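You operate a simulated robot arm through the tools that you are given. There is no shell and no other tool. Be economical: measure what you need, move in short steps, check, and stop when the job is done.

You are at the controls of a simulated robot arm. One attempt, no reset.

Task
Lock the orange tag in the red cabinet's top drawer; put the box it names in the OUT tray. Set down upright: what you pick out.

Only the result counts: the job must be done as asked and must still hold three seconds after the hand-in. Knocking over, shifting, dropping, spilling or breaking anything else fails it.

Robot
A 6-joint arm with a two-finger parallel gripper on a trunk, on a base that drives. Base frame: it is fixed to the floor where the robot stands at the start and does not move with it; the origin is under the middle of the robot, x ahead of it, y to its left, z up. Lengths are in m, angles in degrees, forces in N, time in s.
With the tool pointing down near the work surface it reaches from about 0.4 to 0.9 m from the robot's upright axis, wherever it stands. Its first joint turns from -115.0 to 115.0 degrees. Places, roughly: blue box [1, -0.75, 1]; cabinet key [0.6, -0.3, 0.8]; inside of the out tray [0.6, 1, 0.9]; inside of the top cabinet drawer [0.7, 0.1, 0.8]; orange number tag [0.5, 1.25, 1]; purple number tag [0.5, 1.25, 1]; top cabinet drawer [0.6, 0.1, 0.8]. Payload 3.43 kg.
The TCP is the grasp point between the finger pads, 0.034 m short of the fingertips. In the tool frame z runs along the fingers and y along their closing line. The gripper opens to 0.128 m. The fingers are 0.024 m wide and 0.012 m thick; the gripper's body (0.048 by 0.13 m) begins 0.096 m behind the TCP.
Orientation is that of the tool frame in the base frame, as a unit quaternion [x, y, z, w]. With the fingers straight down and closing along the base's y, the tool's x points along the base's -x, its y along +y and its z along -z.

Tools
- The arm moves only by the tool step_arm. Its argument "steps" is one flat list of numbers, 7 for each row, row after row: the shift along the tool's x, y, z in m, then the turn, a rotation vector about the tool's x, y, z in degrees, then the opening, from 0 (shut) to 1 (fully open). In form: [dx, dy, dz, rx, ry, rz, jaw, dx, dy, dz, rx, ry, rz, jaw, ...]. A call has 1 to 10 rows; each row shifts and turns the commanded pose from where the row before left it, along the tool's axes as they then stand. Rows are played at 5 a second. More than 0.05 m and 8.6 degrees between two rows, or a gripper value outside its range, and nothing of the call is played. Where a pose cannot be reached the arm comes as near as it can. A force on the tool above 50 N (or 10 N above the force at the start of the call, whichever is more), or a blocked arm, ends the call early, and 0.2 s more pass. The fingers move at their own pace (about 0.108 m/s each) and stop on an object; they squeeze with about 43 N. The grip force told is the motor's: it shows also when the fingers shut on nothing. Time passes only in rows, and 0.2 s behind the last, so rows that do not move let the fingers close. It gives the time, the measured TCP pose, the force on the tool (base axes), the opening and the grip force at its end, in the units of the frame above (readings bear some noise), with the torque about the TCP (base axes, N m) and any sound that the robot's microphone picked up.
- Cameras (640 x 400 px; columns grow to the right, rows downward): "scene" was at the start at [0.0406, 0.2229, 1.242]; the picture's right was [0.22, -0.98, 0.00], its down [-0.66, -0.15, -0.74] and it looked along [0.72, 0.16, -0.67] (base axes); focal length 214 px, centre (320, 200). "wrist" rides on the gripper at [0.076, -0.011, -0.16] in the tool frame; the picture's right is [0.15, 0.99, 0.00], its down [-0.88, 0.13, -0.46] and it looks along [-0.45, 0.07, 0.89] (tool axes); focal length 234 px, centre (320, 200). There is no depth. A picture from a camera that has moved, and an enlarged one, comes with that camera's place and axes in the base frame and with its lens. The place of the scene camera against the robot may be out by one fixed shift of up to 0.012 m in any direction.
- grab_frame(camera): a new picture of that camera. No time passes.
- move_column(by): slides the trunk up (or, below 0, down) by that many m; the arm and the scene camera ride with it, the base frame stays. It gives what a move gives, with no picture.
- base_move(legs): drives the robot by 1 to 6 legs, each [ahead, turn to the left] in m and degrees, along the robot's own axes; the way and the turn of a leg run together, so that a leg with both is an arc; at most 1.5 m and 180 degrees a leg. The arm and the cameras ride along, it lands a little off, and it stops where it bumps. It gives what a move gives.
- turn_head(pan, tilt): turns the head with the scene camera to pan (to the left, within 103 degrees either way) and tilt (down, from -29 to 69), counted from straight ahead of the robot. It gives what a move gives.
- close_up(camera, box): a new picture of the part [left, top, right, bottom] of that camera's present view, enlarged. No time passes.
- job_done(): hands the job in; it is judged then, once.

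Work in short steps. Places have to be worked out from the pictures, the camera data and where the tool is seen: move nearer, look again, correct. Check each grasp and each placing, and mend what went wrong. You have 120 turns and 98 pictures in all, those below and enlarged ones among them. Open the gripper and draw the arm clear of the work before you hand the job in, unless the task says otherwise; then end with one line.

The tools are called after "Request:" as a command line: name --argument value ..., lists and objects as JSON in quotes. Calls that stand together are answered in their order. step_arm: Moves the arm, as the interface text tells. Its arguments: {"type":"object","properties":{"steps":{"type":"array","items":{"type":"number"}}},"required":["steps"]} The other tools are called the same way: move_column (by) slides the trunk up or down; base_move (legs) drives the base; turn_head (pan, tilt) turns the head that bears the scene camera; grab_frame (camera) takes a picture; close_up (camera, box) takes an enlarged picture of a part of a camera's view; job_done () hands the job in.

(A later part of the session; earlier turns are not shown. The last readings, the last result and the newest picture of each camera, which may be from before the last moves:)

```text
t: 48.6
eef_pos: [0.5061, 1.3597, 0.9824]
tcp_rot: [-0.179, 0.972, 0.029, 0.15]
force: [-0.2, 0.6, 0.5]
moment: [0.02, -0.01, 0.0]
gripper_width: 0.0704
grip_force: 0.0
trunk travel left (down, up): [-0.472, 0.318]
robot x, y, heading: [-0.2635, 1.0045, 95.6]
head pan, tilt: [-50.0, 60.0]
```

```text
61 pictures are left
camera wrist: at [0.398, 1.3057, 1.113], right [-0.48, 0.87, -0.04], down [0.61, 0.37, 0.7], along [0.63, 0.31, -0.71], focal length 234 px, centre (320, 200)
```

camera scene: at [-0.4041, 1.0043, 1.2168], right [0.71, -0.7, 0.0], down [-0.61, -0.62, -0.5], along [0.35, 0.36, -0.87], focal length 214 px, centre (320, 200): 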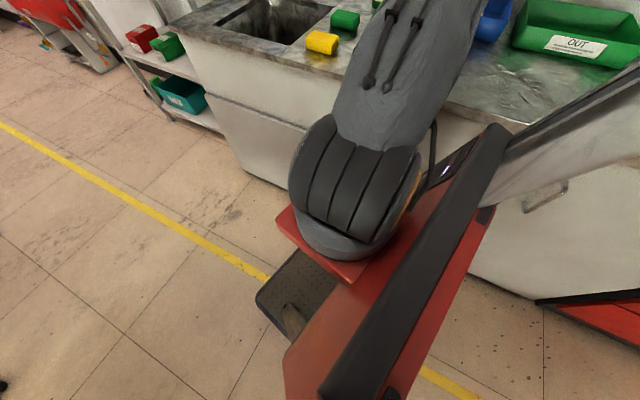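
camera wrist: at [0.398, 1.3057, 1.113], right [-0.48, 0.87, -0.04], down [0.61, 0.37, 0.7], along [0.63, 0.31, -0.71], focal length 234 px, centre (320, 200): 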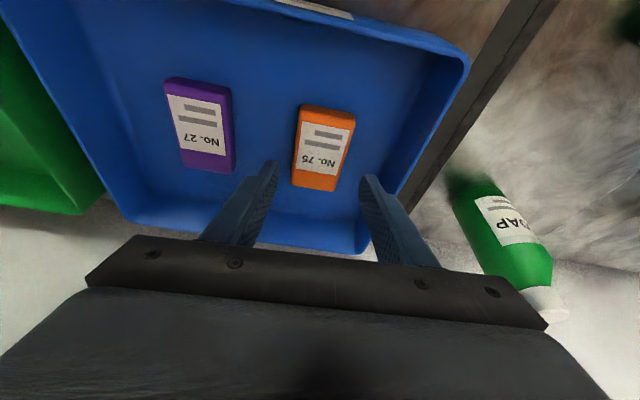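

TCP is right over the tag centre (0.510, 1.358). I go straight down 0.036 with the jaws open and check.

Request:
step_arm --steps '[0.0056, 0, 0.0172, 0, 0, 0, 0.55, 0.0056, 0, 0.0172, 0, 0, 0, 0.55, 0, 0, 0, 0, 0, 0, 0.55]'

Request:
close_up --camera "wrist" --box '[180, 60, 460, 260]'

```text
t: 49.4
eef_pos: [0.5079, 1.3607, 0.9445]
tcp_rot: [-0.179, 0.972, 0.028, 0.149]
force: [-0.9, -0.6, 0.5]
moment: [0.0, 0.0, 0.0]
gripper_width: 0.0704
grip_force: 0.0
trunk travel left (down, up): [-0.472, 0.318]
robot x, y, heading: [-0.2649, 1.0028, 95.7]
head pan, tilt: [-50.0, 60.0]
```

```text
2.00 times, centred on (320, 160) of wrist
camera zoom: at [0.3987, 1.3065, 1.0758], right [-0.48, 0.87, -0.04], down [0.61, 0.37, 0.7], along [0.63, 0.31, -0.71], focal length 468 px, centre (320, 280)
```

zoom: 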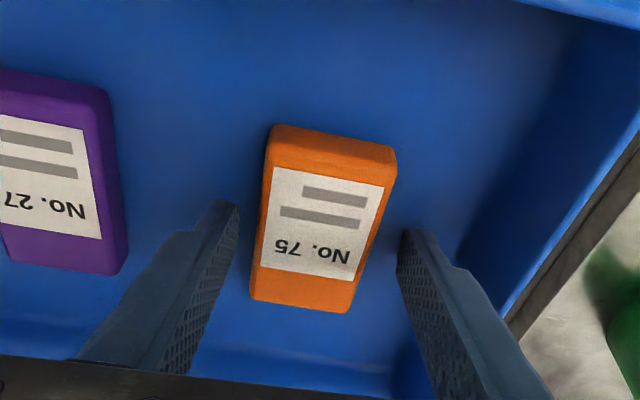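

Fingertips are roughly level with just under the tag's top. I feel downward in small increments for the tray floor.

Request:
step_arm --steps '[0.0012, 0, 0.0038, 0, 0, 0, 0.55, 0.0012, 0, 0.0038, 0, 0, 0, 0.55, 0, 0, 0, 0, 0, 0, 0.55]'

Request:
close_up --camera "wrist" --box '[180, 60, 460, 260]'

```text
t: 50.2
eef_pos: [0.5065, 1.3612, 0.9401]
tcp_rot: [-0.178, 0.972, 0.029, 0.152]
force: [1.3, 0.3, 10.9]
moment: [-0.34, -0.15, -0.04]
gripper_width: 0.0703
grip_force: 0.2
trunk travel left (down, up): [-0.472, 0.318]
robot x, y, heading: [-0.2631, 1.0056, 95.4]
head pan, tilt: [-50.0, 60.0]
```

```text
2.00 times, centred on (320, 160) of wrist
camera zoom: at [0.3976, 1.3057, 1.0696], right [-0.48, 0.87, -0.04], down [0.61, 0.37, 0.7], along [0.63, 0.31, -0.71], focal length 468 px, centre (320, 280)
```

zoom: 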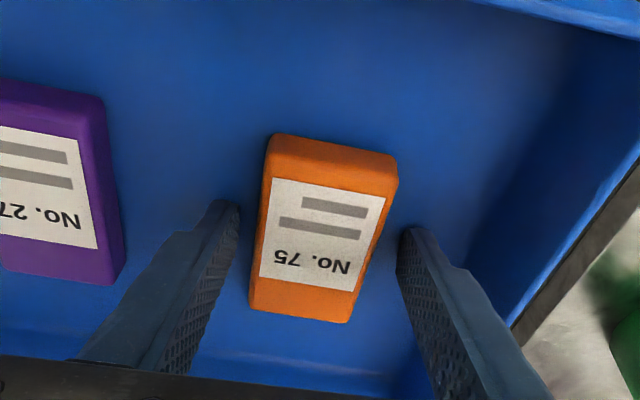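

Floor touched (11 N) at TCP z 0.940. I lift 4 mm and close on the tag.

Request:
step_arm --steps '[-0.0015, 0, -0.0055, 0, 0, 0, 0.55, 0, 0, 0, 0, 0, 0, 0.3, 0, 0, 0, 0, 0, 0, 0.0, 0, 0, 0, 0, 0, 0, 0.0, 0, 0, 0, 0, 0, 0, 0.0]'

Request:
close_up --camera "wrist" --box '[180, 60, 460, 260]'

```text
t: 51.4
eef_pos: [0.5067, 1.3595, 0.946]
tcp_rot: [-0.178, 0.972, 0.028, 0.149]
force: [0.2, -0.3, 0.2]
moment: [-0.02, -0.01, 0.06]
gripper_width: 0.0488
grip_force: 42.8
trunk travel left (down, up): [-0.472, 0.318]
robot x, y, heading: [-0.2637, 1.0018, 95.6]
head pan, tilt: [-50.0, 60.0]
```

```text
2.00 times, centred on (320, 160) of wrist
camera zoom: at [0.3977, 1.3056, 1.074], right [-0.48, 0.87, -0.04], down [0.61, 0.37, 0.7], along [0.63, 0.31, -0.71], focal length 468 px, centre (320, 280)
```

zoom: 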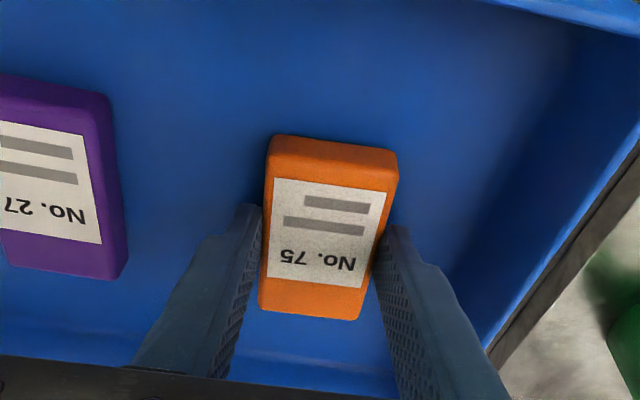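

Tag held (0.049 wide). I lift 0.08 vertically, then retreat straight out toward the aisle keeping low under the cupboard.

Request:
step_arm --steps '[-0.0062, 0, -0.019, 0, 0, 0, 0, -0.0062, 0, -0.019, 0, 0, 0, 0, -0.0062, 0, -0.019, 0, 0, 0, 0, -0.0062, 0, -0.019, 0, 0, 0, 0, 0, 0, 0, 0, 0, 0, 0]'

Request:
step_arm --steps '[0.038, 0, -0.0124, 0, 0, 0, 0, 0.038, 0, -0.0124, 0, 0, 0, 0, 0.038, 0, -0.0124, 0, 0, 0, 0, 0.038, 0, -0.0124, 0, 0, 0, 0]'

Request:
grab_frame --camera "wrist"

```text
t: 52.6
eef_pos: [0.5063, 1.3597, 1.0261]
tcp_rot: [-0.179, 0.972, 0.029, 0.149]
force: [0.3, -0.4, -0.2]
moment: [-0.06, 0.04, -0.02]
gripper_width: 0.0486
grip_force: 43.4
trunk travel left (down, up): [-0.472, 0.318]
robot x, y, heading: [-0.2649, 1.0066, 95.8]
head pan, tilt: [-50.0, 60.0]
```

```text
t: 53.6
eef_pos: [0.3571, 1.3035, 1.0237]
tcp_rot: [-0.177, 0.972, 0.028, 0.149]
force: [1.2, -0.1, -0.3]
moment: [-0.02, 0.01, -0.02]
gripper_width: 0.0485
grip_force: 43.1
trunk travel left (down, up): [-0.472, 0.318]
robot x, y, heading: [-0.2634, 1.0068, 95.6]
head pan, tilt: [-50.0, 60.0]
```

```text
57 pictures are left
camera wrist: at [0.249, 1.2495, 1.1548], right [-0.48, 0.88, -0.04], down [0.61, 0.37, 0.7], along [0.63, 0.31, -0.71], focal length 234 px, centre (320, 200)
```

wrist: 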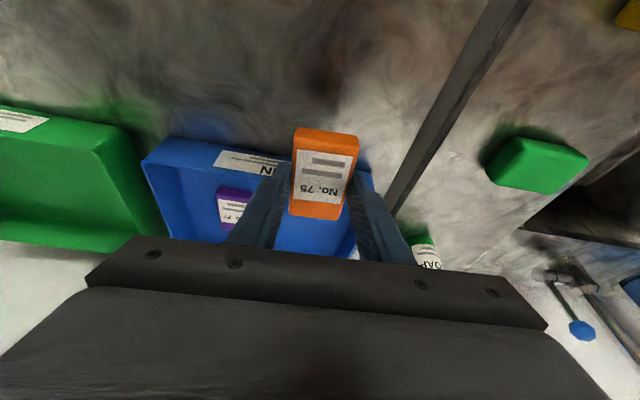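

Tag is held cleanly. I retreat further, straighten the tool, then swing the arm to the front of the robot, rising to about 1.15.

Request:
step_arm --steps '[0.038, 0, -0.0124, 0, 0, 0, 0, 0.038, 0, -0.0124, 0, 0, 0, 0, 0.038, 0, -0.0124, 0, 0, 0, 0, 0.038, 0, -0.0124, 0, 0, 0, 0, 0, 0, -0.01, 0, 6, 0, 0, 0, 0, -0.01, 0, 6, 0, 0, 0, 0, -0.01, 0, 5.5, 0, 0]'

Request:
step_arm --steps '[0.0296, 0.0343, -0.01, 0, 0, 0, 0, 0.0296, 0.0343, -0.01, 0, 0, 0, 0, 0.0296, 0.0343, -0.015, 0, 0, 0, 0, 0.0296, 0.0343, -0.015, 0, 0, 0, 0, 0.0296, 0.0343, -0.015, 0, 0, 0, 0, 0.0296, 0.0343, -0.015, 0, 0, 0, 0, 0.0296, 0.0343, -0.015, 0, 0, 0, 0]'

```text
t: 55.2
eef_pos: [0.2018, 1.2436, 1.0569]
tcp_rot: [-0.181, 0.983, 0.001, -0.002]
force: [0.1, 0.5, 0.4]
moment: [0.0, -0.05, 0.0]
gripper_width: 0.0489
grip_force: 42.9
trunk travel left (down, up): [-0.472, 0.318]
robot x, y, heading: [-0.2645, 1.0052, 95.6]
head pan, tilt: [-50.0, 60.0]
```

```text
t: 56.8
eef_pos: [-0.077, 1.3953, 1.1502]
tcp_rot: [-0.181, 0.983, 0.0, -0.001]
force: [0.7, -0.1, -0.3]
moment: [0.01, 0.0, 0.02]
gripper_width: 0.0487
grip_force: 42.9
trunk travel left (down, up): [-0.472, 0.318]
robot x, y, heading: [-0.2628, 1.0065, 95.4]
head pan, tilt: [-50.0, 60.0]
```

Arm is forward with the tag. I retrace the drive back to the drawer position.

Request:
base_move --legs '[[0, -8.4], [-1.04, 0], [0, -69]]'

Request:
turn_head --pan -10 --tilt 35

Request:
grab_frame --camera "scene"

```text
t: 65.8
eef_pos: [0.1155, -0.1308, 1.1527]
tcp_rot: [0.462, 0.887, 0.001, 0.0]
force: [0.5, 0.5, -0.5]
moment: [0.02, -0.01, -0.03]
gripper_width: 0.0486
grip_force: 43.4
trunk travel left (down, up): [-0.472, 0.318]
robot x, y, heading: [-0.3053, -0.048, 19.6]
head pan, tilt: [-50.0, 60.0]
```

```text
t: 66.9
eef_pos: [0.1153, -0.1313, 1.1532]
tcp_rot: [0.462, 0.887, 0.001, 0.0]
force: [-0.6, -1.1, -0.2]
moment: [-0.04, 0.04, 0.01]
gripper_width: 0.0485
grip_force: 42.2
trunk travel left (down, up): [-0.472, 0.318]
robot x, y, heading: [-0.3101, -0.0422, 19.4]
head pan, tilt: [-10.0, 35.0]
```

```text
56 pictures are left
camera scene: at [-0.3125, 0.1558, 1.2], right [0.16, -0.99, 0.0], down [-0.57, -0.09, -0.82], along [0.81, 0.13, -0.57], focal length 214 px, centre (320, 200)
```

scene: 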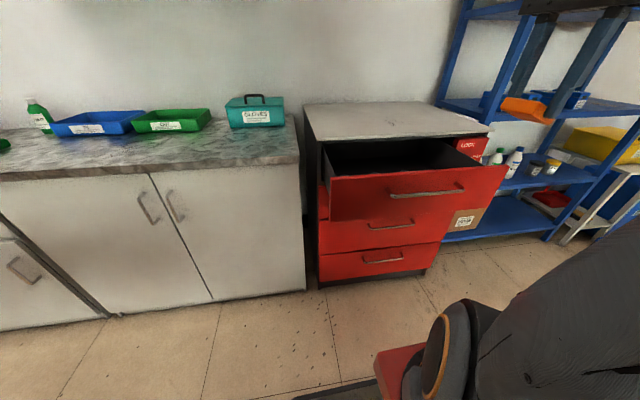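

The tag is still held, drawer still open. I move above the free spot (0.365, -0.057), align with the drawer and look down.

Request:
step_arm --steps '[-0.0137, 0.0411, 0, 0, 0, 0, 0, -0.0137, 0.0411, 0, 0, 0, 0, 0, -0.0137, 0.0411, 0, 0, 0, 0, 0, -0.0137, 0.0411, 0, 0, 0, 0, 0, -0.0137, 0.0411, 0, 0, 0, 0, 0, -0.0137, 0.0411, 0, 0, 0, 0, 0, 0, 0, 0.02, 0, 0, 8.5, 0, 0, 0, 0.02, 0, 0, 8.5, 0]'

Request:
grab_frame --camera "wrist"

```text
t: 68.7
eef_pos: [0.3624, -0.0574, 1.1127]
tcp_rot: [0.59, 0.808, 0.0, 0.0]
force: [0.2, 0.2, -0.3]
moment: [-0.01, -0.02, 0.01]
gripper_width: 0.0486
grip_force: 43.2
trunk travel left (down, up): [-0.472, 0.318]
robot x, y, heading: [-0.3132, -0.0477, 19.6]
head pan, tilt: [-10.0, 35.0]
```

```text
55 pictures are left
camera wrist: at [0.3287, 0.011, 1.2729], right [0.9, 0.44, 0.0], down [0.39, -0.8, 0.46], along [0.2, -0.41, -0.89], focal length 234 px, centre (320, 200)
```

wrist: 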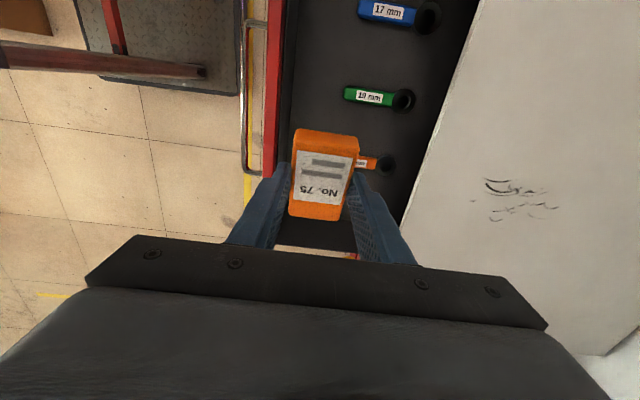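

Spot is clear between the green and orange tools. The tag was taken with the tool pitched 17.5°, so I pitch the same way again (tag level), then descend most of the way.

Request:
step_arm --steps '[0, 0, 0, 0, -6, 0, 0, 0, 0, 0, 0, -6, 0, 0, 0, 0, 0, 0, -5.4, 0, 0, 0.0117, 0, 0.0373, 0, 0, 0, 0, 0.0117, 0, 0.0373, 0, 0, 0, 0, 0.0117, 0, 0.0373, 0, 0, 0, 0, 0.0117, 0, 0.0373, 0, 0, 0, 0]'

Request:
grab_frame --camera "wrist"

Request:
grab_frame --camera "scene"

```text
t: 70.3
eef_pos: [0.365, -0.058, 0.9562]
tcp_rot: [0.582, 0.799, -0.088, 0.124]
force: [-0.3, 0.0, -0.7]
moment: [0.03, -0.03, -0.01]
gripper_width: 0.0486
grip_force: 42.6
trunk travel left (down, up): [-0.472, 0.318]
robot x, y, heading: [-0.3125, -0.0411, 19.5]
head pan, tilt: [-10.0, 35.0]
```

```text
54 pictures are left
camera wrist: at [0.317, 0.0528, 1.0863], right [0.9, 0.44, -0.04], down [0.34, -0.63, 0.7], along [0.28, -0.64, -0.71], focal length 234 px, centre (320, 200)
```

wrist: 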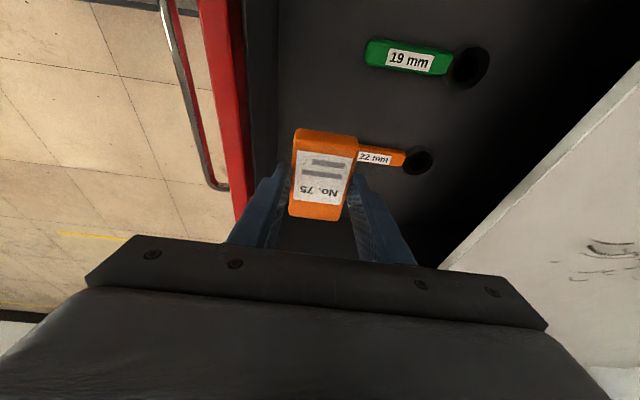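

```text
53 pictures are left
camera scene: at [-0.3127, 0.1558, 1.2], right [0.17, -0.99, 0.0], down [-0.57, -0.09, -0.82], along [0.81, 0.14, -0.57], focal length 214 px, centre (320, 200)
```

scene: 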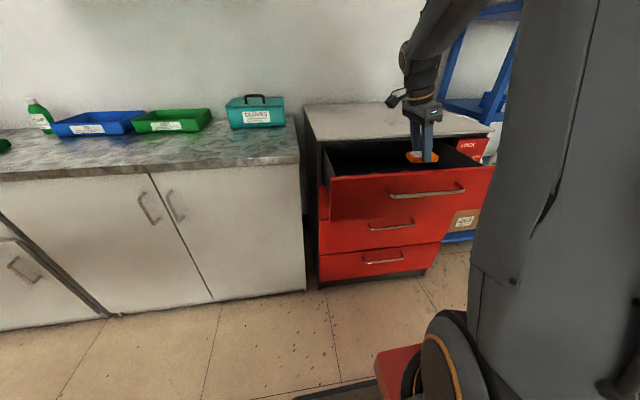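

Refined: the orange 22 mm tool's end is close to the tag, so I shift 18 mm to the left (+b) and 6 mm toward the front, then descend further to z≈0.88.

Request:
step_arm --steps '[0.0172, -0.006, -0.0054, 0, 0, 0, 0, 0.0078, 0, 0.0248, 0, 0, 0, 0, 0.0078, 0, 0.0248, 0, 0, 0, 0, 0.0078, 0, 0.0238, 0, 0, 0, 0, 0, 0, 0, 0, 0, 0, 0]'

Request:
grab_frame --camera "wrist"

```text
t: 71.5
eef_pos: [0.3534, -0.0411, 0.8783]
tcp_rot: [0.582, 0.799, -0.089, 0.123]
force: [0.3, -0.4, -1.3]
moment: [0.0, 0.04, -0.02]
gripper_width: 0.0485
grip_force: 43.3
trunk travel left (down, up): [-0.472, 0.318]
robot x, y, heading: [-0.3089, -0.0423, 19.4]
head pan, tilt: [-10.0, 35.0]
```

```text
52 pictures are left
camera wrist: at [0.3061, 0.0694, 1.0088], right [0.9, 0.44, -0.04], down [0.34, -0.63, 0.7], along [0.28, -0.64, -0.71], focal length 234 px, centre (320, 200)
```

wrist: 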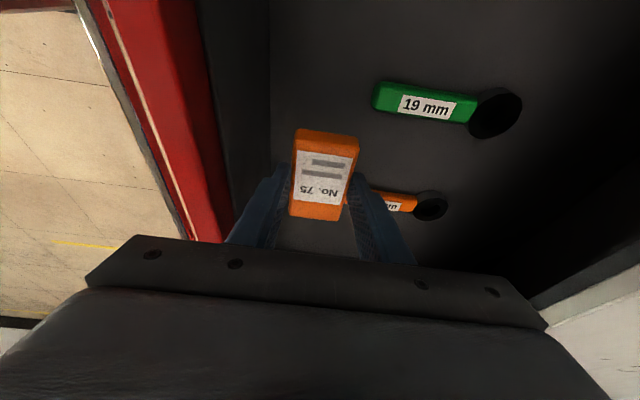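

Clear. I lower slowly feeling for the drawer floor.

Request:
step_arm --steps '[0.0018, 0, 0.0057, 0, 0, 0, 0, 0.0018, 0, 0.0057, 0, 0, 0, 0, 0, 0, 0, 0, 0, 0, 0]'

Request:
step_arm --steps '[0.0012, 0, 0.0038, 0, 0, 0, 0, 0.0012, 0, 0.0038, 0, 0, 0, 0, 0, 0, 0, 0, 0, 0, 0]'

```text
t: 72.3
eef_pos: [0.3535, -0.0413, 0.8673]
tcp_rot: [0.582, 0.799, -0.089, 0.123]
force: [0.1, -0.9, -0.8]
moment: [0.0, 0.0, -0.02]
gripper_width: 0.0487
grip_force: 42.9
trunk travel left (down, up): [-0.472, 0.318]
robot x, y, heading: [-0.311, -0.0433, 19.6]
head pan, tilt: [-10.0, 35.0]
```

```text
t: 73.1
eef_pos: [0.3529, -0.0419, 0.8597]
tcp_rot: [0.582, 0.799, -0.088, 0.122]
force: [0.1, 0.3, 0.2]
moment: [0.0, 0.01, -0.01]
gripper_width: 0.0486
grip_force: 43.1
trunk travel left (down, up): [-0.472, 0.318]
robot x, y, heading: [-0.3087, -0.0432, 19.2]
head pan, tilt: [-10.0, 35.0]
```

Request:
step_arm --steps '[0.0015, 0, 0.0048, 0, 0, 0, 0, 0.0015, 0, 0.0048, 0, 0, 0, 0, 0, 0, 0, 0, 0, 0, 0]'

Request:
step_arm --steps '[0.0012, 0, 0.0038, 0, 0, 0, 0, 0.0012, 0, 0.0038, 0, 0, 0, 0, 0, 0, 0, 0, 0, 0, 0]'

Request:
grab_frame --camera "wrist"

```text
t: 73.9
eef_pos: [0.3537, -0.0417, 0.85]
tcp_rot: [0.582, 0.799, -0.089, 0.122]
force: [-0.5, -0.1, -0.4]
moment: [-0.04, 0.01, -0.02]
gripper_width: 0.0489
grip_force: 43.0
trunk travel left (down, up): [-0.472, 0.318]
robot x, y, heading: [-0.3128, -0.0424, 19.6]
head pan, tilt: [-10.0, 35.0]
```

```text
t: 74.7
eef_pos: [0.3535, -0.0426, 0.8409]
tcp_rot: [0.581, 0.799, -0.089, 0.123]
force: [-0.2, -0.4, -0.6]
moment: [0.02, 0.03, 0.02]
gripper_width: 0.0485
grip_force: 43.6
trunk travel left (down, up): [-0.472, 0.318]
robot x, y, heading: [-0.3099, -0.0459, 19.9]
head pan, tilt: [-10.0, 35.0]
```

```text
51 pictures are left
camera wrist: at [0.3054, 0.0679, 0.9708], right [0.9, 0.44, -0.04], down [0.34, -0.63, 0.7], along [0.28, -0.64, -0.71], focal length 234 px, centre (320, 200)
```

wrist: 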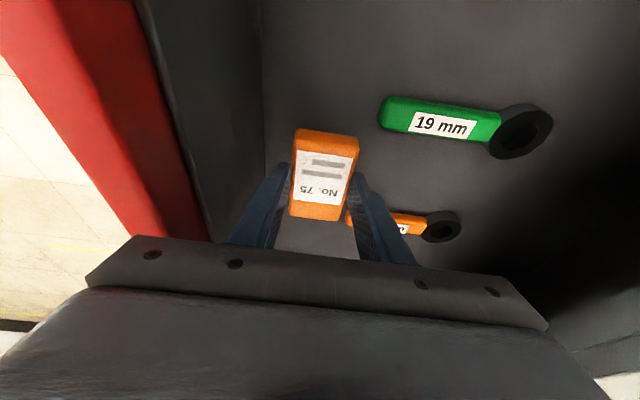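

Still no floor. Tool bodies are clear; I continue in small steps while watching the force.

Request:
step_arm --steps '[0.0012, 0, 0.0038, 0, 0, 0, 0, 0.0012, 0, 0.0038, 0, 0, 0, 0, 0, 0, 0, 0, 0, 0, 0]'

Request:
close_up --camera "scene" --box '[320, 60, 500, 220]'

```text
t: 75.5
eef_pos: [0.352, -0.0415, 0.8335]
tcp_rot: [0.582, 0.799, -0.089, 0.123]
force: [1.0, 0.8, 6.8]
moment: [0.19, 0.63, 0.03]
gripper_width: 0.0488
grip_force: 42.8
trunk travel left (down, up): [-0.472, 0.318]
robot x, y, heading: [-0.3069, -0.0459, 19.1]
head pan, tilt: [-10.0, 35.0]
```

```text
2.50 times, centred on (410, 140) of scene
camera zoom: at [-0.3127, 0.1558, 1.2001], right [0.17, -0.99, 0.0], down [-0.57, -0.09, -0.82], along [0.81, 0.14, -0.57], focal length 536 px, centre (95, 350)
```

zoom: 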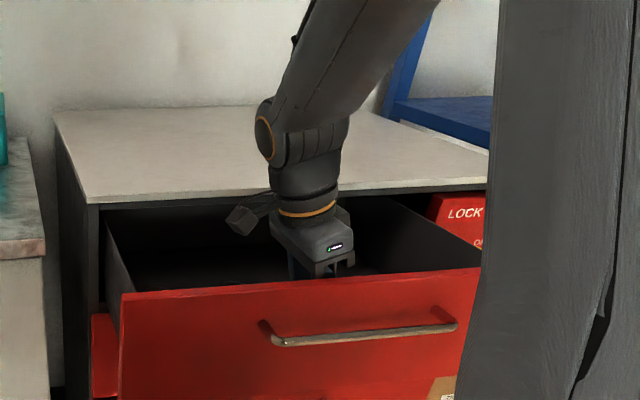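

The contact's moment (force line ~9 cm in front) means the gripper body touches the drawer front's top edge, not the floor. The tag's underside must be within about a centimetre of the floor, so I lift 2 mm and let go with a narrow opening.

Request:
step_arm --steps '[-0.0006, 0, -0.0022, 0, 0, 0, 0, 0, 0, 0, 0, 0, 0, 0, 0, 0, 0, 0, 0, 0, 0.44, 0, 0, 0, 0, 0, 0, 0.44]'

Request:
grab_frame --camera "wrist"

```text
t: 76.5
eef_pos: [0.3537, -0.0412, 0.8353]
tcp_rot: [0.582, 0.799, -0.088, 0.123]
force: [-0.7, 0.2, -0.3]
moment: [0.0, 0.04, 0.01]
gripper_width: 0.0563
grip_force: 0.1
trunk travel left (down, up): [-0.472, 0.318]
robot x, y, heading: [-0.3107, -0.0424, 19.2]
head pan, tilt: [-10.0, 35.0]
```

```text
49 pictures are left
camera wrist: at [0.3051, 0.0684, 0.9659], right [0.9, 0.44, -0.04], down [0.34, -0.63, 0.7], along [0.28, -0.64, -0.71], focal length 234 px, centre (320, 200)
```

wrist: 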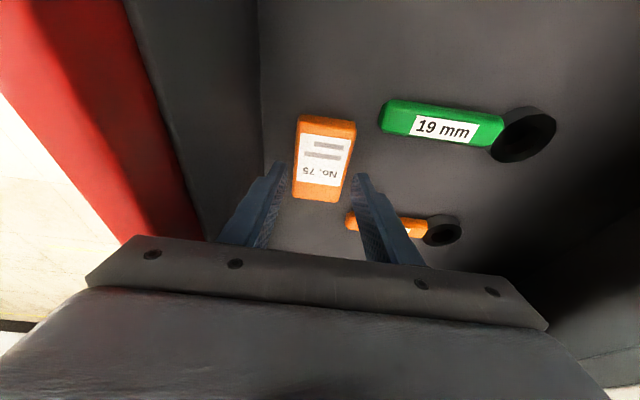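

Tag lies flat between the tools, nothing disturbed. I rise vertically, straighten, and move above the handle.

Request:
step_arm --steps '[-0.012, 0, -0.0382, 0, 0, 0, 0.44, -0.012, 0, -0.0382, 0, 0, 0, 0.44, -0.012, 0, -0.0382, 0, 0, 0, 0.44, -0.012, 0, -0.0382, 0, 0, 0, 0.44, 0, 0, 0, 0, 6, 0, 0.24, 0, 0, 0, 0, 6, 0, 0.24, 0, 0, 0, 0, 5.4, 0, 0.24, 0.003, -0.04, 0, 0, 0, 0, 0.24, 0.003, -0.04, 0, 0, 0, 0, 0.24, 0.003, -0.041, 0, 0, 0, 0, 0.24]'

Request:
step_arm --steps '[0, 0, 0.03, 0, 0, 0, 0.24, 0, 0, 0.03, 0, 0, 0, 0.24, 0, 0, 0, 0, 0, 0, 0.24]'

Request:
grab_frame --camera "wrist"

```text
t: 78.7
eef_pos: [0.2348, -0.0699, 0.9947]
tcp_rot: [0.588, 0.809, 0.001, 0.0]
force: [0.9, 0.0, 0.2]
moment: [0.01, 0.05, 0.01]
gripper_width: 0.0304
grip_force: 0.0
trunk travel left (down, up): [-0.472, 0.318]
robot x, y, heading: [-0.3098, -0.0455, 19.8]
head pan, tilt: [-10.0, 35.0]
```

```text
t: 79.5
eef_pos: [0.2355, -0.0686, 0.9344]
tcp_rot: [0.588, 0.809, 0.0, 0.001]
force: [-0.3, -0.7, -0.7]
moment: [0.01, -0.01, -0.02]
gripper_width: 0.0305
grip_force: 0.1
trunk travel left (down, up): [-0.472, 0.318]
robot x, y, heading: [-0.3114, -0.0434, 19.4]
head pan, tilt: [-10.0, 35.0]
```

```text
48 pictures are left
camera wrist: at [0.2012, -0.0016, 1.0951], right [0.9, 0.44, 0.0], down [0.39, -0.8, 0.46], along [0.2, -0.41, -0.89], focal length 234 px, centre (320, 200)
```

wrist: 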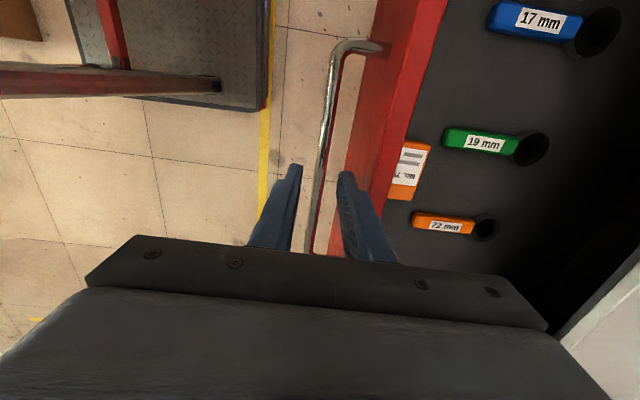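

The bar is centred between the fingers. I descend, grip, and push the drawer shut along its track.

Request:
step_arm --steps '[0, 0, 0.03, 0, 0, 0, 0.24, 0, 0, 0.031, 0, 0, 0, 0.24, 0, 0, 0, 0, 0, 0, 0, 0, 0, 0, 0, 0, 0, 0, 0, 0, 0, 0, 0, 0, 0]'

Request:
step_arm --steps '[0.0003, 0.015, 0, 0, 0, 0, 0, 0.0005, 0.02, 0, 0, 0, 0, 0, 0.0006, 0.025, 0, 0, 0, 0, 0, 0.0006, 0.025, 0, 0, 0, 0, 0, 0.0006, 0.025, 0, 0, 0, 0, 0, 0.0006, 0.025, 0, 0, 0, 0, 0, 0.0006, 0.025, 0, 0, 0, 0, 0, 0.0006, 0.025, 0, 0, 0, 0, 0, 0.0006, 0.025, 0, 0, 0, 0, 0, 0.0003, 0.013, 0, 0, 0, 0, 0]'

```text
t: 80.7
eef_pos: [0.2373, -0.0714, 0.8729]
tcp_rot: [0.588, 0.809, 0.001, 0.0]
force: [3.3, -2.5, -9.7]
moment: [-0.64, -0.23, 0.19]
gripper_width: 0.0117
grip_force: 44.7
trunk travel left (down, up): [-0.472, 0.318]
robot x, y, heading: [-0.308, -0.0441, 19.6]
head pan, tilt: [-10.0, 35.0]
```

```text
t: 82.9
eef_pos: [0.4461, 0.0003, 0.875]
tcp_rot: [0.588, 0.809, 0.002, 0.002]
force: [13.4, -34.4, -7.4]
moment: [-0.09, -0.06, 0.16]
gripper_width: 0.0113
grip_force: 44.6
trunk travel left (down, up): [-0.472, 0.318]
robot x, y, heading: [-0.3105, -0.0476, 19.4]
head pan, tilt: [-10.0, 35.0]
```

Nearly shut; side load to relieve, about 15 mm remain. I push on with a small correction.

Request:
step_arm --steps '[-0.0015, 0.006, 0, 0, 0, 0, 0, -0.0005, 0.006, 0, 0, 0, 0, 0, 0, 0.005, 0, 0, 0, 0, 0, 0, 0.003, 0, 0, 0, 0, 0, 0, 0, 0, 0, 0, 0, 0]'

Request:
close_up --camera "wrist" --box '[220, 40, 460, 240]'

```text
t: 84.2
eef_pos: [0.4612, 0.0052, 0.8754]
tcp_rot: [0.588, 0.809, -0.002, -0.003]
force: [-14.8, -2.7, 12.4]
moment: [0.56, 0.28, 0.19]
gripper_width: 0.0118
grip_force: 44.9
trunk travel left (down, up): [-0.472, 0.318]
robot x, y, heading: [-0.3106, -0.0429, 19.4]
head pan, tilt: [-10.0, 35.0]
stopped in row 5: the force on the tool passed its limit at 51 N (the readings are from after the stop); the commanded pose is now the measured one
```

```text
2.00 times, centred on (340, 140) of wrist
camera zoom: at [0.4283, 0.0745, 1.0358], right [0.9, 0.44, -0.01], down [0.4, -0.8, 0.45], along [0.2, -0.41, -0.89], focal length 468 px, centre (280, 320)
```

zoom: 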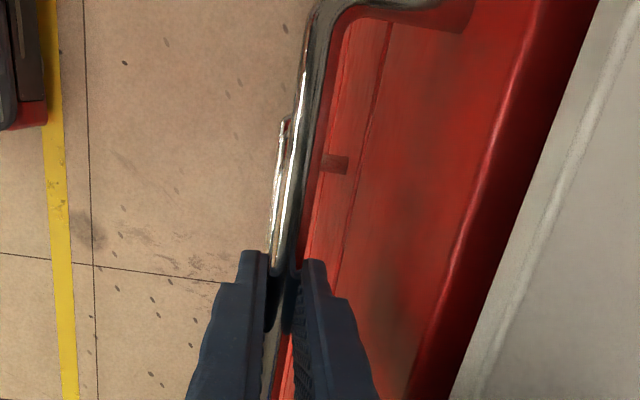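

Drawer is fully closed (same pose as before opening). I release, rise, and draw back from the cabinet.

Request:
step_arm --steps '[0, 0, 0, 0, 0, 0, 0.24, 0, 0, 0, 0, 0, 0, 0.24, 0, 0, -0.03, 0, 0, 0, 0.24, 0, 0, -0.05, 0, 0, 0, 0.24, 0, 0, -0.05, 0, 0, 0, 0.24, 0, -0.04, -0.02, 0, 0, 0, 0.24, 0, -0.045, 0, 0, 0, 0, 0.24, 0, -0.045, 0, 0, 0, 0, 0.24, 0, -0.045, 0, 0, 0, 0, 0.24]'

Request:
grab_frame --camera "scene"

```text
t: 86.2
eef_pos: [0.2985, -0.0471, 1.0255]
tcp_rot: [0.589, 0.808, -0.002, -0.003]
force: [0.2, -0.7, -1.1]
moment: [0.0, 0.06, -0.01]
gripper_width: 0.0306
grip_force: 0.2
trunk travel left (down, up): [-0.472, 0.318]
robot x, y, heading: [-0.3085, -0.0422, 19.5]
head pan, tilt: [-10.0, 35.0]
```

```text
46 pictures are left
camera scene: at [-0.3124, 0.1553, 1.2], right [0.17, -0.99, 0.0], down [-0.57, -0.1, -0.82], along [0.81, 0.14, -0.57], focal length 214 px, centre (320, 200)
```

scene: 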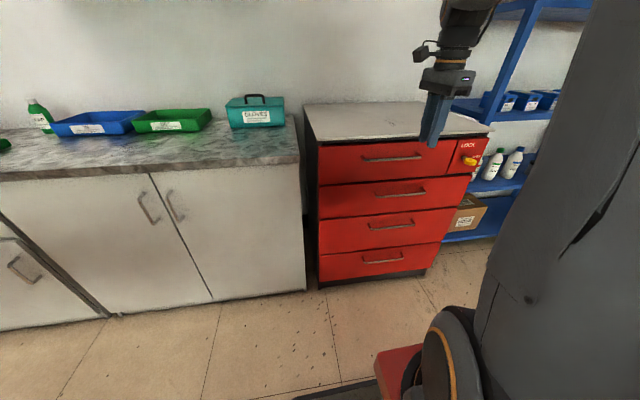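

Drawer looks flush. Now I turn the tool to point horizontally at the cabinet (rx -90°), well above the top, before moving to the key.

Request:
step_arm --steps '[0, 0.045, -0.02, 0, 0, 0, 0.4, 0, 0.045, -0.02, 0, 0, 0, 0.4, 0, 0, 0, -8.4, 0, 0, 0.4, 0, 0, 0, -8.4, 0, 0, 0.4, 0, 0, 0, -8.4, 0, 0, 0.4, 0, 0, 0, -8.4, 0, 0, 0.4, 0, 0, 0, -8.4, 0, 0, 0.4]'

Request:
step_arm --steps '[0, 0, 0, -8.4, 0, 0, 0.4, 0, 0, 0, -8.4, 0, 0, 0.4, 0, 0, 0, -8.4, 0, 0, 0.4, 0, 0, 0, -8.4, 0, 0, 0.4, 0, 0, 0, -8.4, 0, 0, 0.4, 0, 0, 0, -6, 0, 0, 0.4]'

```text
t: 87.8
eef_pos: [0.3827, -0.0191, 1.0653]
tcp_rot: [0.551, 0.755, 0.289, 0.21]
force: [-1.0, -0.4, -0.3]
moment: [0.02, 0.02, 0.02]
gripper_width: 0.0513
grip_force: 0.1
trunk travel left (down, up): [-0.472, 0.318]
robot x, y, heading: [-0.3101, -0.0452, 19.5]
head pan, tilt: [-10.0, 35.0]
```

```text
t: 89.2
eef_pos: [0.3833, -0.0204, 1.0647]
tcp_rot: [0.418, 0.572, 0.571, 0.416]
force: [-0.5, 0.6, -0.5]
moment: [-0.03, 0.01, -0.03]
gripper_width: 0.051
grip_force: 0.0
trunk travel left (down, up): [-0.472, 0.318]
robot x, y, heading: [-0.3103, -0.0439, 19.3]
head pan, tilt: [-10.0, 35.0]
```

Tool now points horizontally along the cabinet normal. I slide right to be in front of the key at pre-grasp distance, then go down to its height.

Request:
step_arm --steps '[-0.0406, 0, -0.0045, 0, 0, 0, 0.4, -0.0406, 0, -0.0045, 0, 0, 0, 0.4, -0.0406, 0, -0.0045, 0, 0, 0, 0.4, -0.0406, 0, -0.0045, 0, 0, 0, 0.4, -0.0406, 0, -0.0045, 0, 0, 0, 0.4, -0.0406, 0, -0.0045, 0, 0, 0, 0.4, -0.0406, 0, -0.0045, 0, 0, 0, 0.4, -0.0406, 0, -0.0045, 0, 0, 0, 0.4]'

Request:
step_arm --steps '[0, -0.04, -0.003, 0, 0, 0, 0.4, 0, -0.045, -0.003, 0, 0, 0, 0.4, 0, -0.045, 0, 0, 0, 0, 0.4, 0, -0.045, 0, 0, 0, 0, 0.4, 0, -0.045, 0, 0, 0, 0, 0.4, 0, 0, 0, 0, 0, 0, 0.4]'

Request:
grab_frame --camera "wrist"

Request:
grab_frame --camera "scene"

```text
t: 91.0
eef_pos: [0.4468, -0.3414, 1.0644]
tcp_rot: [0.417, 0.573, 0.57, 0.415]
force: [-0.2, 0.3, 1.5]
moment: [-0.02, 0.04, -0.03]
gripper_width: 0.0513
grip_force: 0.1
trunk travel left (down, up): [-0.472, 0.318]
robot x, y, heading: [-0.314, -0.0417, 19.5]
head pan, tilt: [-10.0, 35.0]
```

```text
t: 92.4
eef_pos: [0.4406, -0.3457, 0.8433]
tcp_rot: [0.417, 0.573, 0.57, 0.415]
force: [0.0, -0.3, 0.8]
moment: [0.0, 0.0, -0.01]
gripper_width: 0.0515
grip_force: 0.1
trunk travel left (down, up): [-0.472, 0.318]
robot x, y, heading: [-0.3098, -0.0384, 19.6]
head pan, tilt: [-10.0, 35.0]
```

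```text
45 pictures are left
camera wrist: at [0.2646, -0.3215, 0.8341], right [-0.04, 0.14, 0.99], down [-0.16, -0.98, 0.13], along [0.99, -0.16, 0.06], focal length 234 px, centre (320, 200)
```

wrist: 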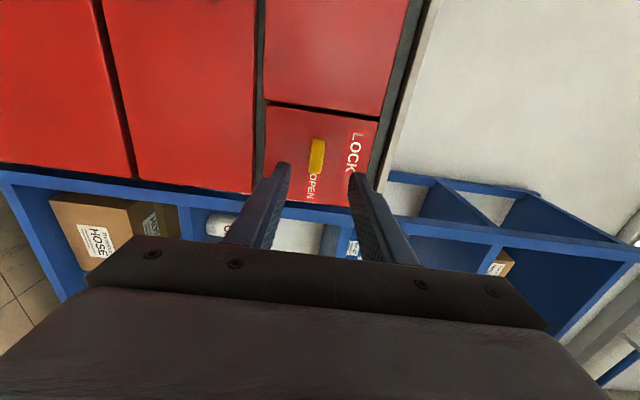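

```text
44 pictures are left
camera scene: at [-0.313, 0.1551, 1.2001], right [0.17, -0.99, 0.0], down [-0.57, -0.1, -0.82], along [0.81, 0.14, -0.57], focal length 214 px, centre (320, 200)
```

scene: 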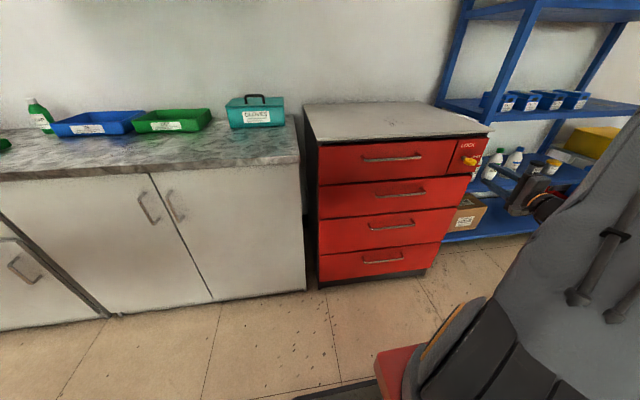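

The key's yellow bow is seen edge-on between the fingers. I zoom to fix its position.

Request:
close_up --camera "wrist" --box '[240, 95, 400, 215]'

```text
3.33 times, centred on (320, 155) of wrist
camera zoom: at [0.2646, -0.3215, 0.8341], right [-0.04, 0.14, 0.99], down [-0.16, -0.98, 0.13], along [0.99, -0.16, 0.06], focal length 781 px, centre (320, 350)
```

zoom: 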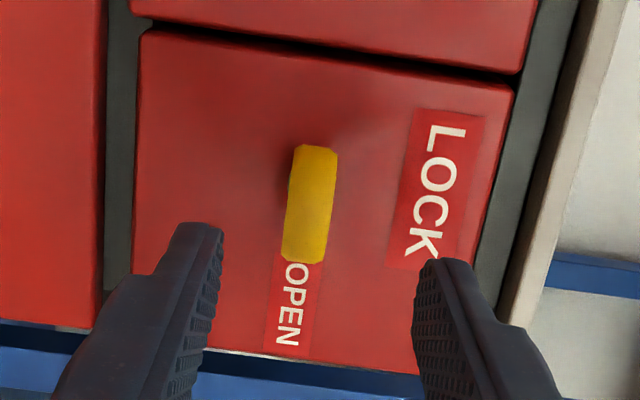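

Bow centre is about tool (-0.009, 0) and ≈0.13 ahead. I approach 7 cm with that correction and re-measure.

Request:
step_arm --steps '[-0.004, 0, 0.025, 0, 0, 0, 0.4, -0.004, 0, 0.025, 0, 0, 0, 0.4, 0, 0, 0.02, 0, 0, 0, 0.4, 0, 0, 0, 0, 0, 0, 0.4]'

Request:
close_up --camera "wrist" --box '[240, 95, 400, 215]'

```text
t: 93.4
eef_pos: [0.5086, -0.3274, 0.8435]
tcp_rot: [0.418, 0.573, 0.571, 0.413]
force: [0.6, -0.1, 0.4]
moment: [0.0, -0.03, 0.0]
gripper_width: 0.0513
grip_force: 0.0
trunk travel left (down, up): [-0.472, 0.318]
robot x, y, heading: [-0.3073, -0.0446, 19.5]
head pan, tilt: [-10.0, 35.0]
```

```text
3.33 times, centred on (320, 155) of wrist
camera zoom: at [0.3345, -0.3055, 0.8343], right [-0.04, 0.14, 0.99], down [-0.16, -0.98, 0.13], along [0.99, -0.16, 0.06], focal length 781 px, centre (320, 350)
```

zoom: 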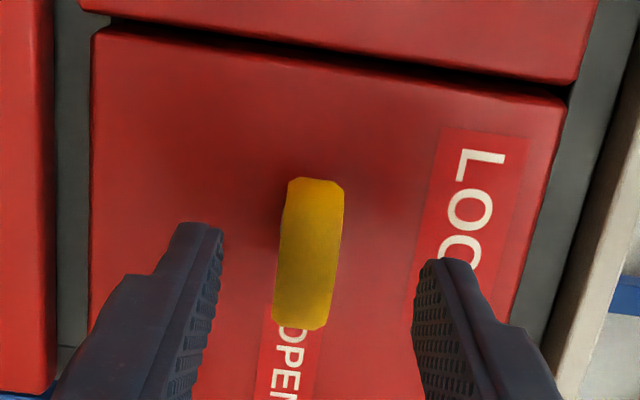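

Now bow is between the finger lines; estimated 3–6 cm ahead. I advance 2.5 cm more and re-measure.

Request:
step_arm --steps '[0, -0.001, 0.0125, 0, 0, 0, 0.4, 0, -0.001, 0.0125, 0, 0, 0, 0.4, 0, 0, 0, 0, 0, 0, 0.4]'

Request:
close_up --camera "wrist" --box '[240, 95, 400, 215]'

```text
t: 94.2
eef_pos: [0.5332, -0.3192, 0.8413]
tcp_rot: [0.419, 0.573, 0.571, 0.413]
force: [0.5, 0.0, -0.4]
moment: [0.0, -0.01, -0.02]
gripper_width: 0.0512
grip_force: 0.1
trunk travel left (down, up): [-0.472, 0.318]
robot x, y, heading: [-0.3106, -0.0418, 19.3]
head pan, tilt: [-10.0, 35.0]
```

```text
3.33 times, centred on (320, 155) of wrist
camera zoom: at [0.3583, -0.2972, 0.8325], right [-0.04, 0.14, 0.99], down [-0.16, -0.98, 0.13], along [0.99, -0.16, 0.06], focal length 781 px, centre (320, 350)
```

zoom: 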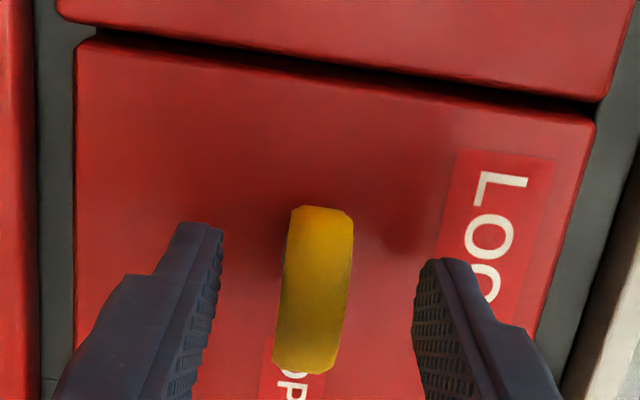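

Bow centre is now roughly at the fingertips and centred. I advance 2 cm more so the pads cover the bow, then check.

Request:
step_arm --steps '[0, 0, 0.01, 0, 0, 0, 0.4, 0, 0, 0.01, 0, 0, 0, 0.4, 0, 0, 0, 0, 0, 0, 0.4]'

Request:
close_up --camera "wrist" --box '[240, 95, 400, 215]'

```text
t: 95.0
eef_pos: [0.5528, -0.3135, 0.8411]
tcp_rot: [0.419, 0.572, 0.571, 0.413]
force: [0.0, -1.0, -0.5]
moment: [-0.01, 0.03, -0.02]
gripper_width: 0.0512
grip_force: 0.2
trunk travel left (down, up): [-0.472, 0.318]
robot x, y, heading: [-0.3087, -0.0405, 19.6]
head pan, tilt: [-10.0, 35.0]
```

```text
3.33 times, centred on (320, 155) of wrist
camera zoom: at [0.3769, -0.291, 0.8312], right [-0.04, 0.14, 0.99], down [-0.16, -0.98, 0.13], along [0.99, -0.16, 0.06], focal length 781 px, centre (320, 350)
```

zoom: 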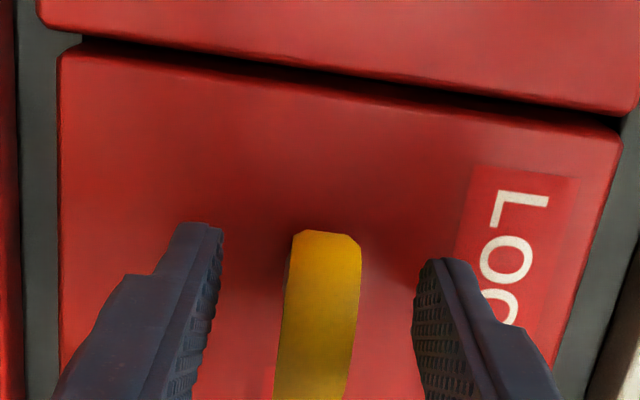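

TCP projects right on the bow's centre. I close on the bow.

Request:
step_arm --steps '[0, 0, 0, 0, 0, 0, 0.2, 0, 0, 0, 0, 0, 0, 0, 0, 0, 0, 0, 0, 0, 0]'

Request:
close_up --camera "wrist" --box '[240, 95, 400, 215]'

```text
t: 95.8
eef_pos: [0.5517, -0.3133, 0.8405]
tcp_rot: [0.419, 0.573, 0.57, 0.414]
force: [1.7, -0.5, -2.7]
moment: [-0.02, 0.08, -0.23]
gripper_width: 0.0178
grip_force: 45.3
trunk travel left (down, up): [-0.472, 0.318]
robot x, y, heading: [-0.309, -0.0442, 19.5]
head pan, tilt: [-10.0, 35.0]
```

```text
3.33 times, centred on (320, 155) of wrist
camera zoom: at [0.3769, -0.2909, 0.8308], right [-0.04, 0.14, 0.99], down [-0.16, -0.98, 0.13], along [0.99, -0.16, 0.06], focal length 781 px, centre (320, 350)
```

zoom: 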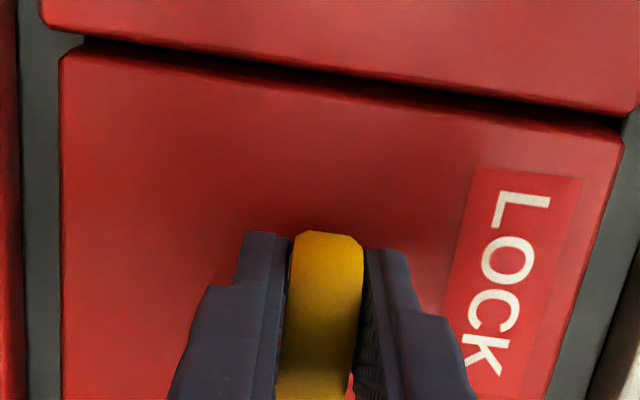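

Gripped the 18 mm bow with little side load. I start turning counter-clockwise (toward LOCK) by two small steps and check the torque.

Request:
step_arm --steps '[0, 0, 0, 0, 0, -6, 0, 0, 0, 0, 0, 0, -6, 0, 0, 0, 0, 0, 0, 0, 0]'

```text
t: 96.6
eef_pos: [0.5526, -0.3134, 0.8383]
tcp_rot: [0.356, 0.615, 0.523, 0.471]
force: [-13.8, 4.9, -10.0]
moment: [0.01, 0.14, -0.41]
gripper_width: 0.0178
grip_force: 45.3
trunk travel left (down, up): [-0.472, 0.318]
robot x, y, heading: [-0.3081, -0.0429, 19.4]
head pan, tilt: [-10.0, 35.0]
```

It turns easily. Continue.

Request:
step_arm --steps '[0, 0, 0, 0, 0, -8, 0, 0, 0, 0, 0, 0, -8, 0, 0, 0, 0, 0, 0, -8, 0, 0, 0, 0, 0, 0, -8, 0, 0, 0, 0, 0, 0, 0, 0]'

Request:
step_arm --steps '[0, 0, 0, 0, 0, -8, 0, 0, 0, 0, 0, 0, -8, 0, 0, 0, 0, 0, 0, -8, 0, 0, 0, 0, 0, 0, -8, 0, 0, 0, 0, 0, 0, 0, 0]'

Request:
grab_frame --camera "wrist"

```text
t: 97.8
eef_pos: [0.5532, -0.3143, 0.8374]
tcp_rot: [0.174, 0.689, 0.373, 0.596]
force: [-17.4, -1.8, -31.9]
moment: [-0.21, 0.81, -0.1]
gripper_width: 0.0177
grip_force: 44.9
trunk travel left (down, up): [-0.472, 0.318]
robot x, y, heading: [-0.3095, -0.0456, 19.5]
head pan, tilt: [-10.0, 35.0]
```

```text
t: 99.0
eef_pos: [0.5538, -0.317, 0.8373]
tcp_rot: [-0.02, 0.711, 0.193, 0.676]
force: [-10.2, -17.7, -34.5]
moment: [-0.23, 0.8, -0.3]
gripper_width: 0.0179
grip_force: 45.3
trunk travel left (down, up): [-0.472, 0.318]
robot x, y, heading: [-0.3096, -0.0452, 19.3]
head pan, tilt: [-10.0, 35.0]
```

```text
38 pictures are left
camera wrist: at [0.3982, -0.3582, 0.7635], right [-0.3, 0.95, 0.1], down [-0.4, -0.22, 0.89], along [0.87, 0.23, 0.44], focal length 234 px, centre (320, 200)
```

wrist: 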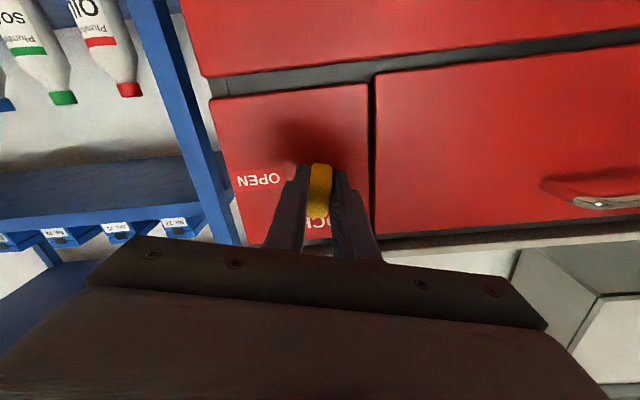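

76° done, the bow is heading to LOCK; a downward load shows the axis is ~3 mm lower than commanded. I relieve that and finish the last 14°.

Request:
step_arm --steps '[0.0025, -0.0015, 0, 0, 0, -4, 0, 0.001, 0, 0, 0, 0, -5, 0, 0, 0, 0, 0, 0, -5, 0, 0, 0, 0, 0, 0, 0, 0]'

Request:
close_up --camera "wrist" --box '[200, 80, 400, 240]'

```text
t: 100.0
eef_pos: [0.5538, -0.3178, 0.838]
tcp_rot: [-0.108, 0.7, 0.108, 0.697]
force: [4.0, -30.1, -9.0]
moment: [0.08, 0.64, -1.09]
gripper_width: 0.0179
grip_force: 44.6
trunk travel left (down, up): [-0.472, 0.318]
robot x, y, heading: [-0.3085, -0.0437, 19.3]
head pan, tilt: [-10.0, 35.0]
```

```text
2.50 times, centred on (300, 160) of wrist
camera zoom: at [0.4049, -0.3767, 0.7631], right [-0.3, 0.94, -0.14], down [-0.47, -0.01, 0.88], along [0.83, 0.33, 0.45], focal length 585 px, centre (370, 300)
```

zoom: 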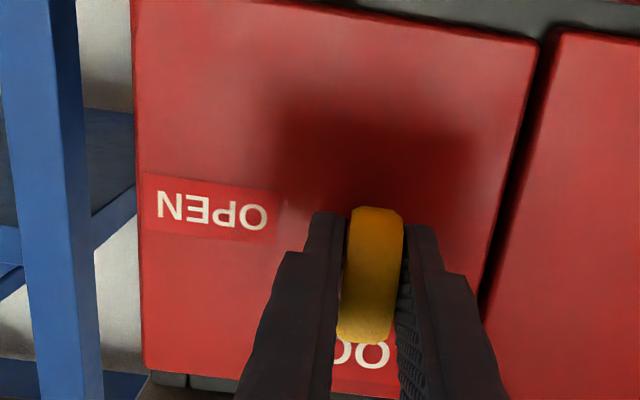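

The bow is exactly vertical. I try a few degrees further to feel for the end stop.

Request:
step_arm --steps '[0, -0.0015, 0, 0, 0, -3, 0, 0, -0.0015, 0, 0, 0, -3, 0, 0, 0, 0, 0, 0, 0, 0]'

```text
t: 100.8
eef_pos: [0.5539, -0.3179, 0.8379]
tcp_rot: [-0.147, 0.694, 0.074, 0.701]
force: [-8.9, -15.5, -0.7]
moment: [0.75, 0.39, -1.13]
gripper_width: 0.018
grip_force: 45.1
trunk travel left (down, up): [-0.472, 0.318]
robot x, y, heading: [-0.3077, -0.0417, 19.4]
head pan, tilt: [-10.0, 35.0]
```

Torque rises now, so it is at the end stop. I release, back off straight, and inspect the key.

Request:
step_arm --steps '[0, 0, 0, 0, 0, 3, 0, 0, 0, 0, 0, 0, 3, 0, 0, 0, 0, 0, 0, 0, 0.4, 0, 0, 0, 0, 0, 0, 0.4, 0, 0, -0.03, 0, 0, 0, 0.4, 0, 0, -0.04, 0, 0, 0, 0.4, 0, 0, -0.04, 0, 0, 0, 0.4, 0, 0, -0.04, 0, 0, 0, 0.4]'

Request:
grab_frame --camera "wrist"

Request:
close_up --camera "scene" --box '[420, 120, 520, 200]'

```text
t: 102.6
eef_pos: [0.4131, -0.364, 0.837]
tcp_rot: [-0.111, 0.701, 0.112, 0.696]
force: [0.0, -0.2, -0.1]
moment: [0.0, 0.0, -0.02]
gripper_width: 0.0512
grip_force: 0.0
trunk travel left (down, up): [-0.472, 0.318]
robot x, y, heading: [-0.311, -0.0441, 19.5]
head pan, tilt: [-10.0, 35.0]
```

```text
36 pictures are left
camera wrist: at [0.2636, -0.4247, 0.7635], right [-0.31, 0.94, -0.14], down [-0.47, -0.02, 0.88], along [0.83, 0.34, 0.45], focal length 234 px, centre (320, 200)
```

wrist: 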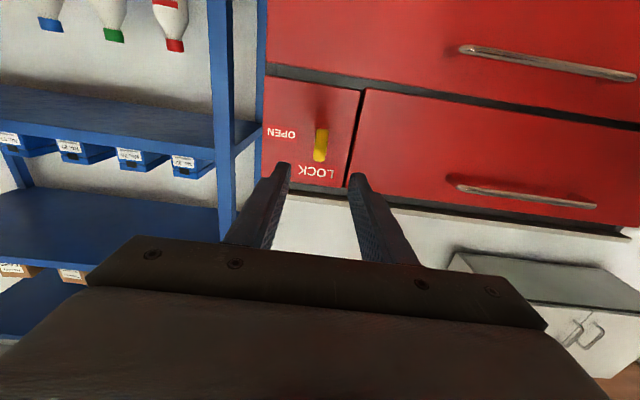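

```text
5.00 times, centred on (470, 160) of scene
camera zoom: at [-0.3126, 0.155, 1.2], right [0.17, -0.99, 0.0], down [-0.57, -0.1, -0.82], along [0.81, 0.14, -0.57], focal length 1072 px, centre (-430, 400)
```

zoom: 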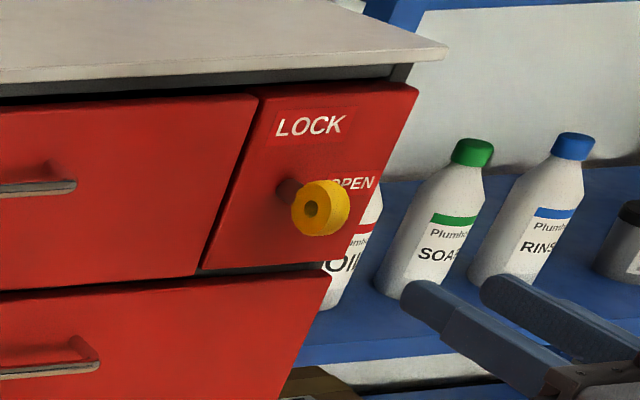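

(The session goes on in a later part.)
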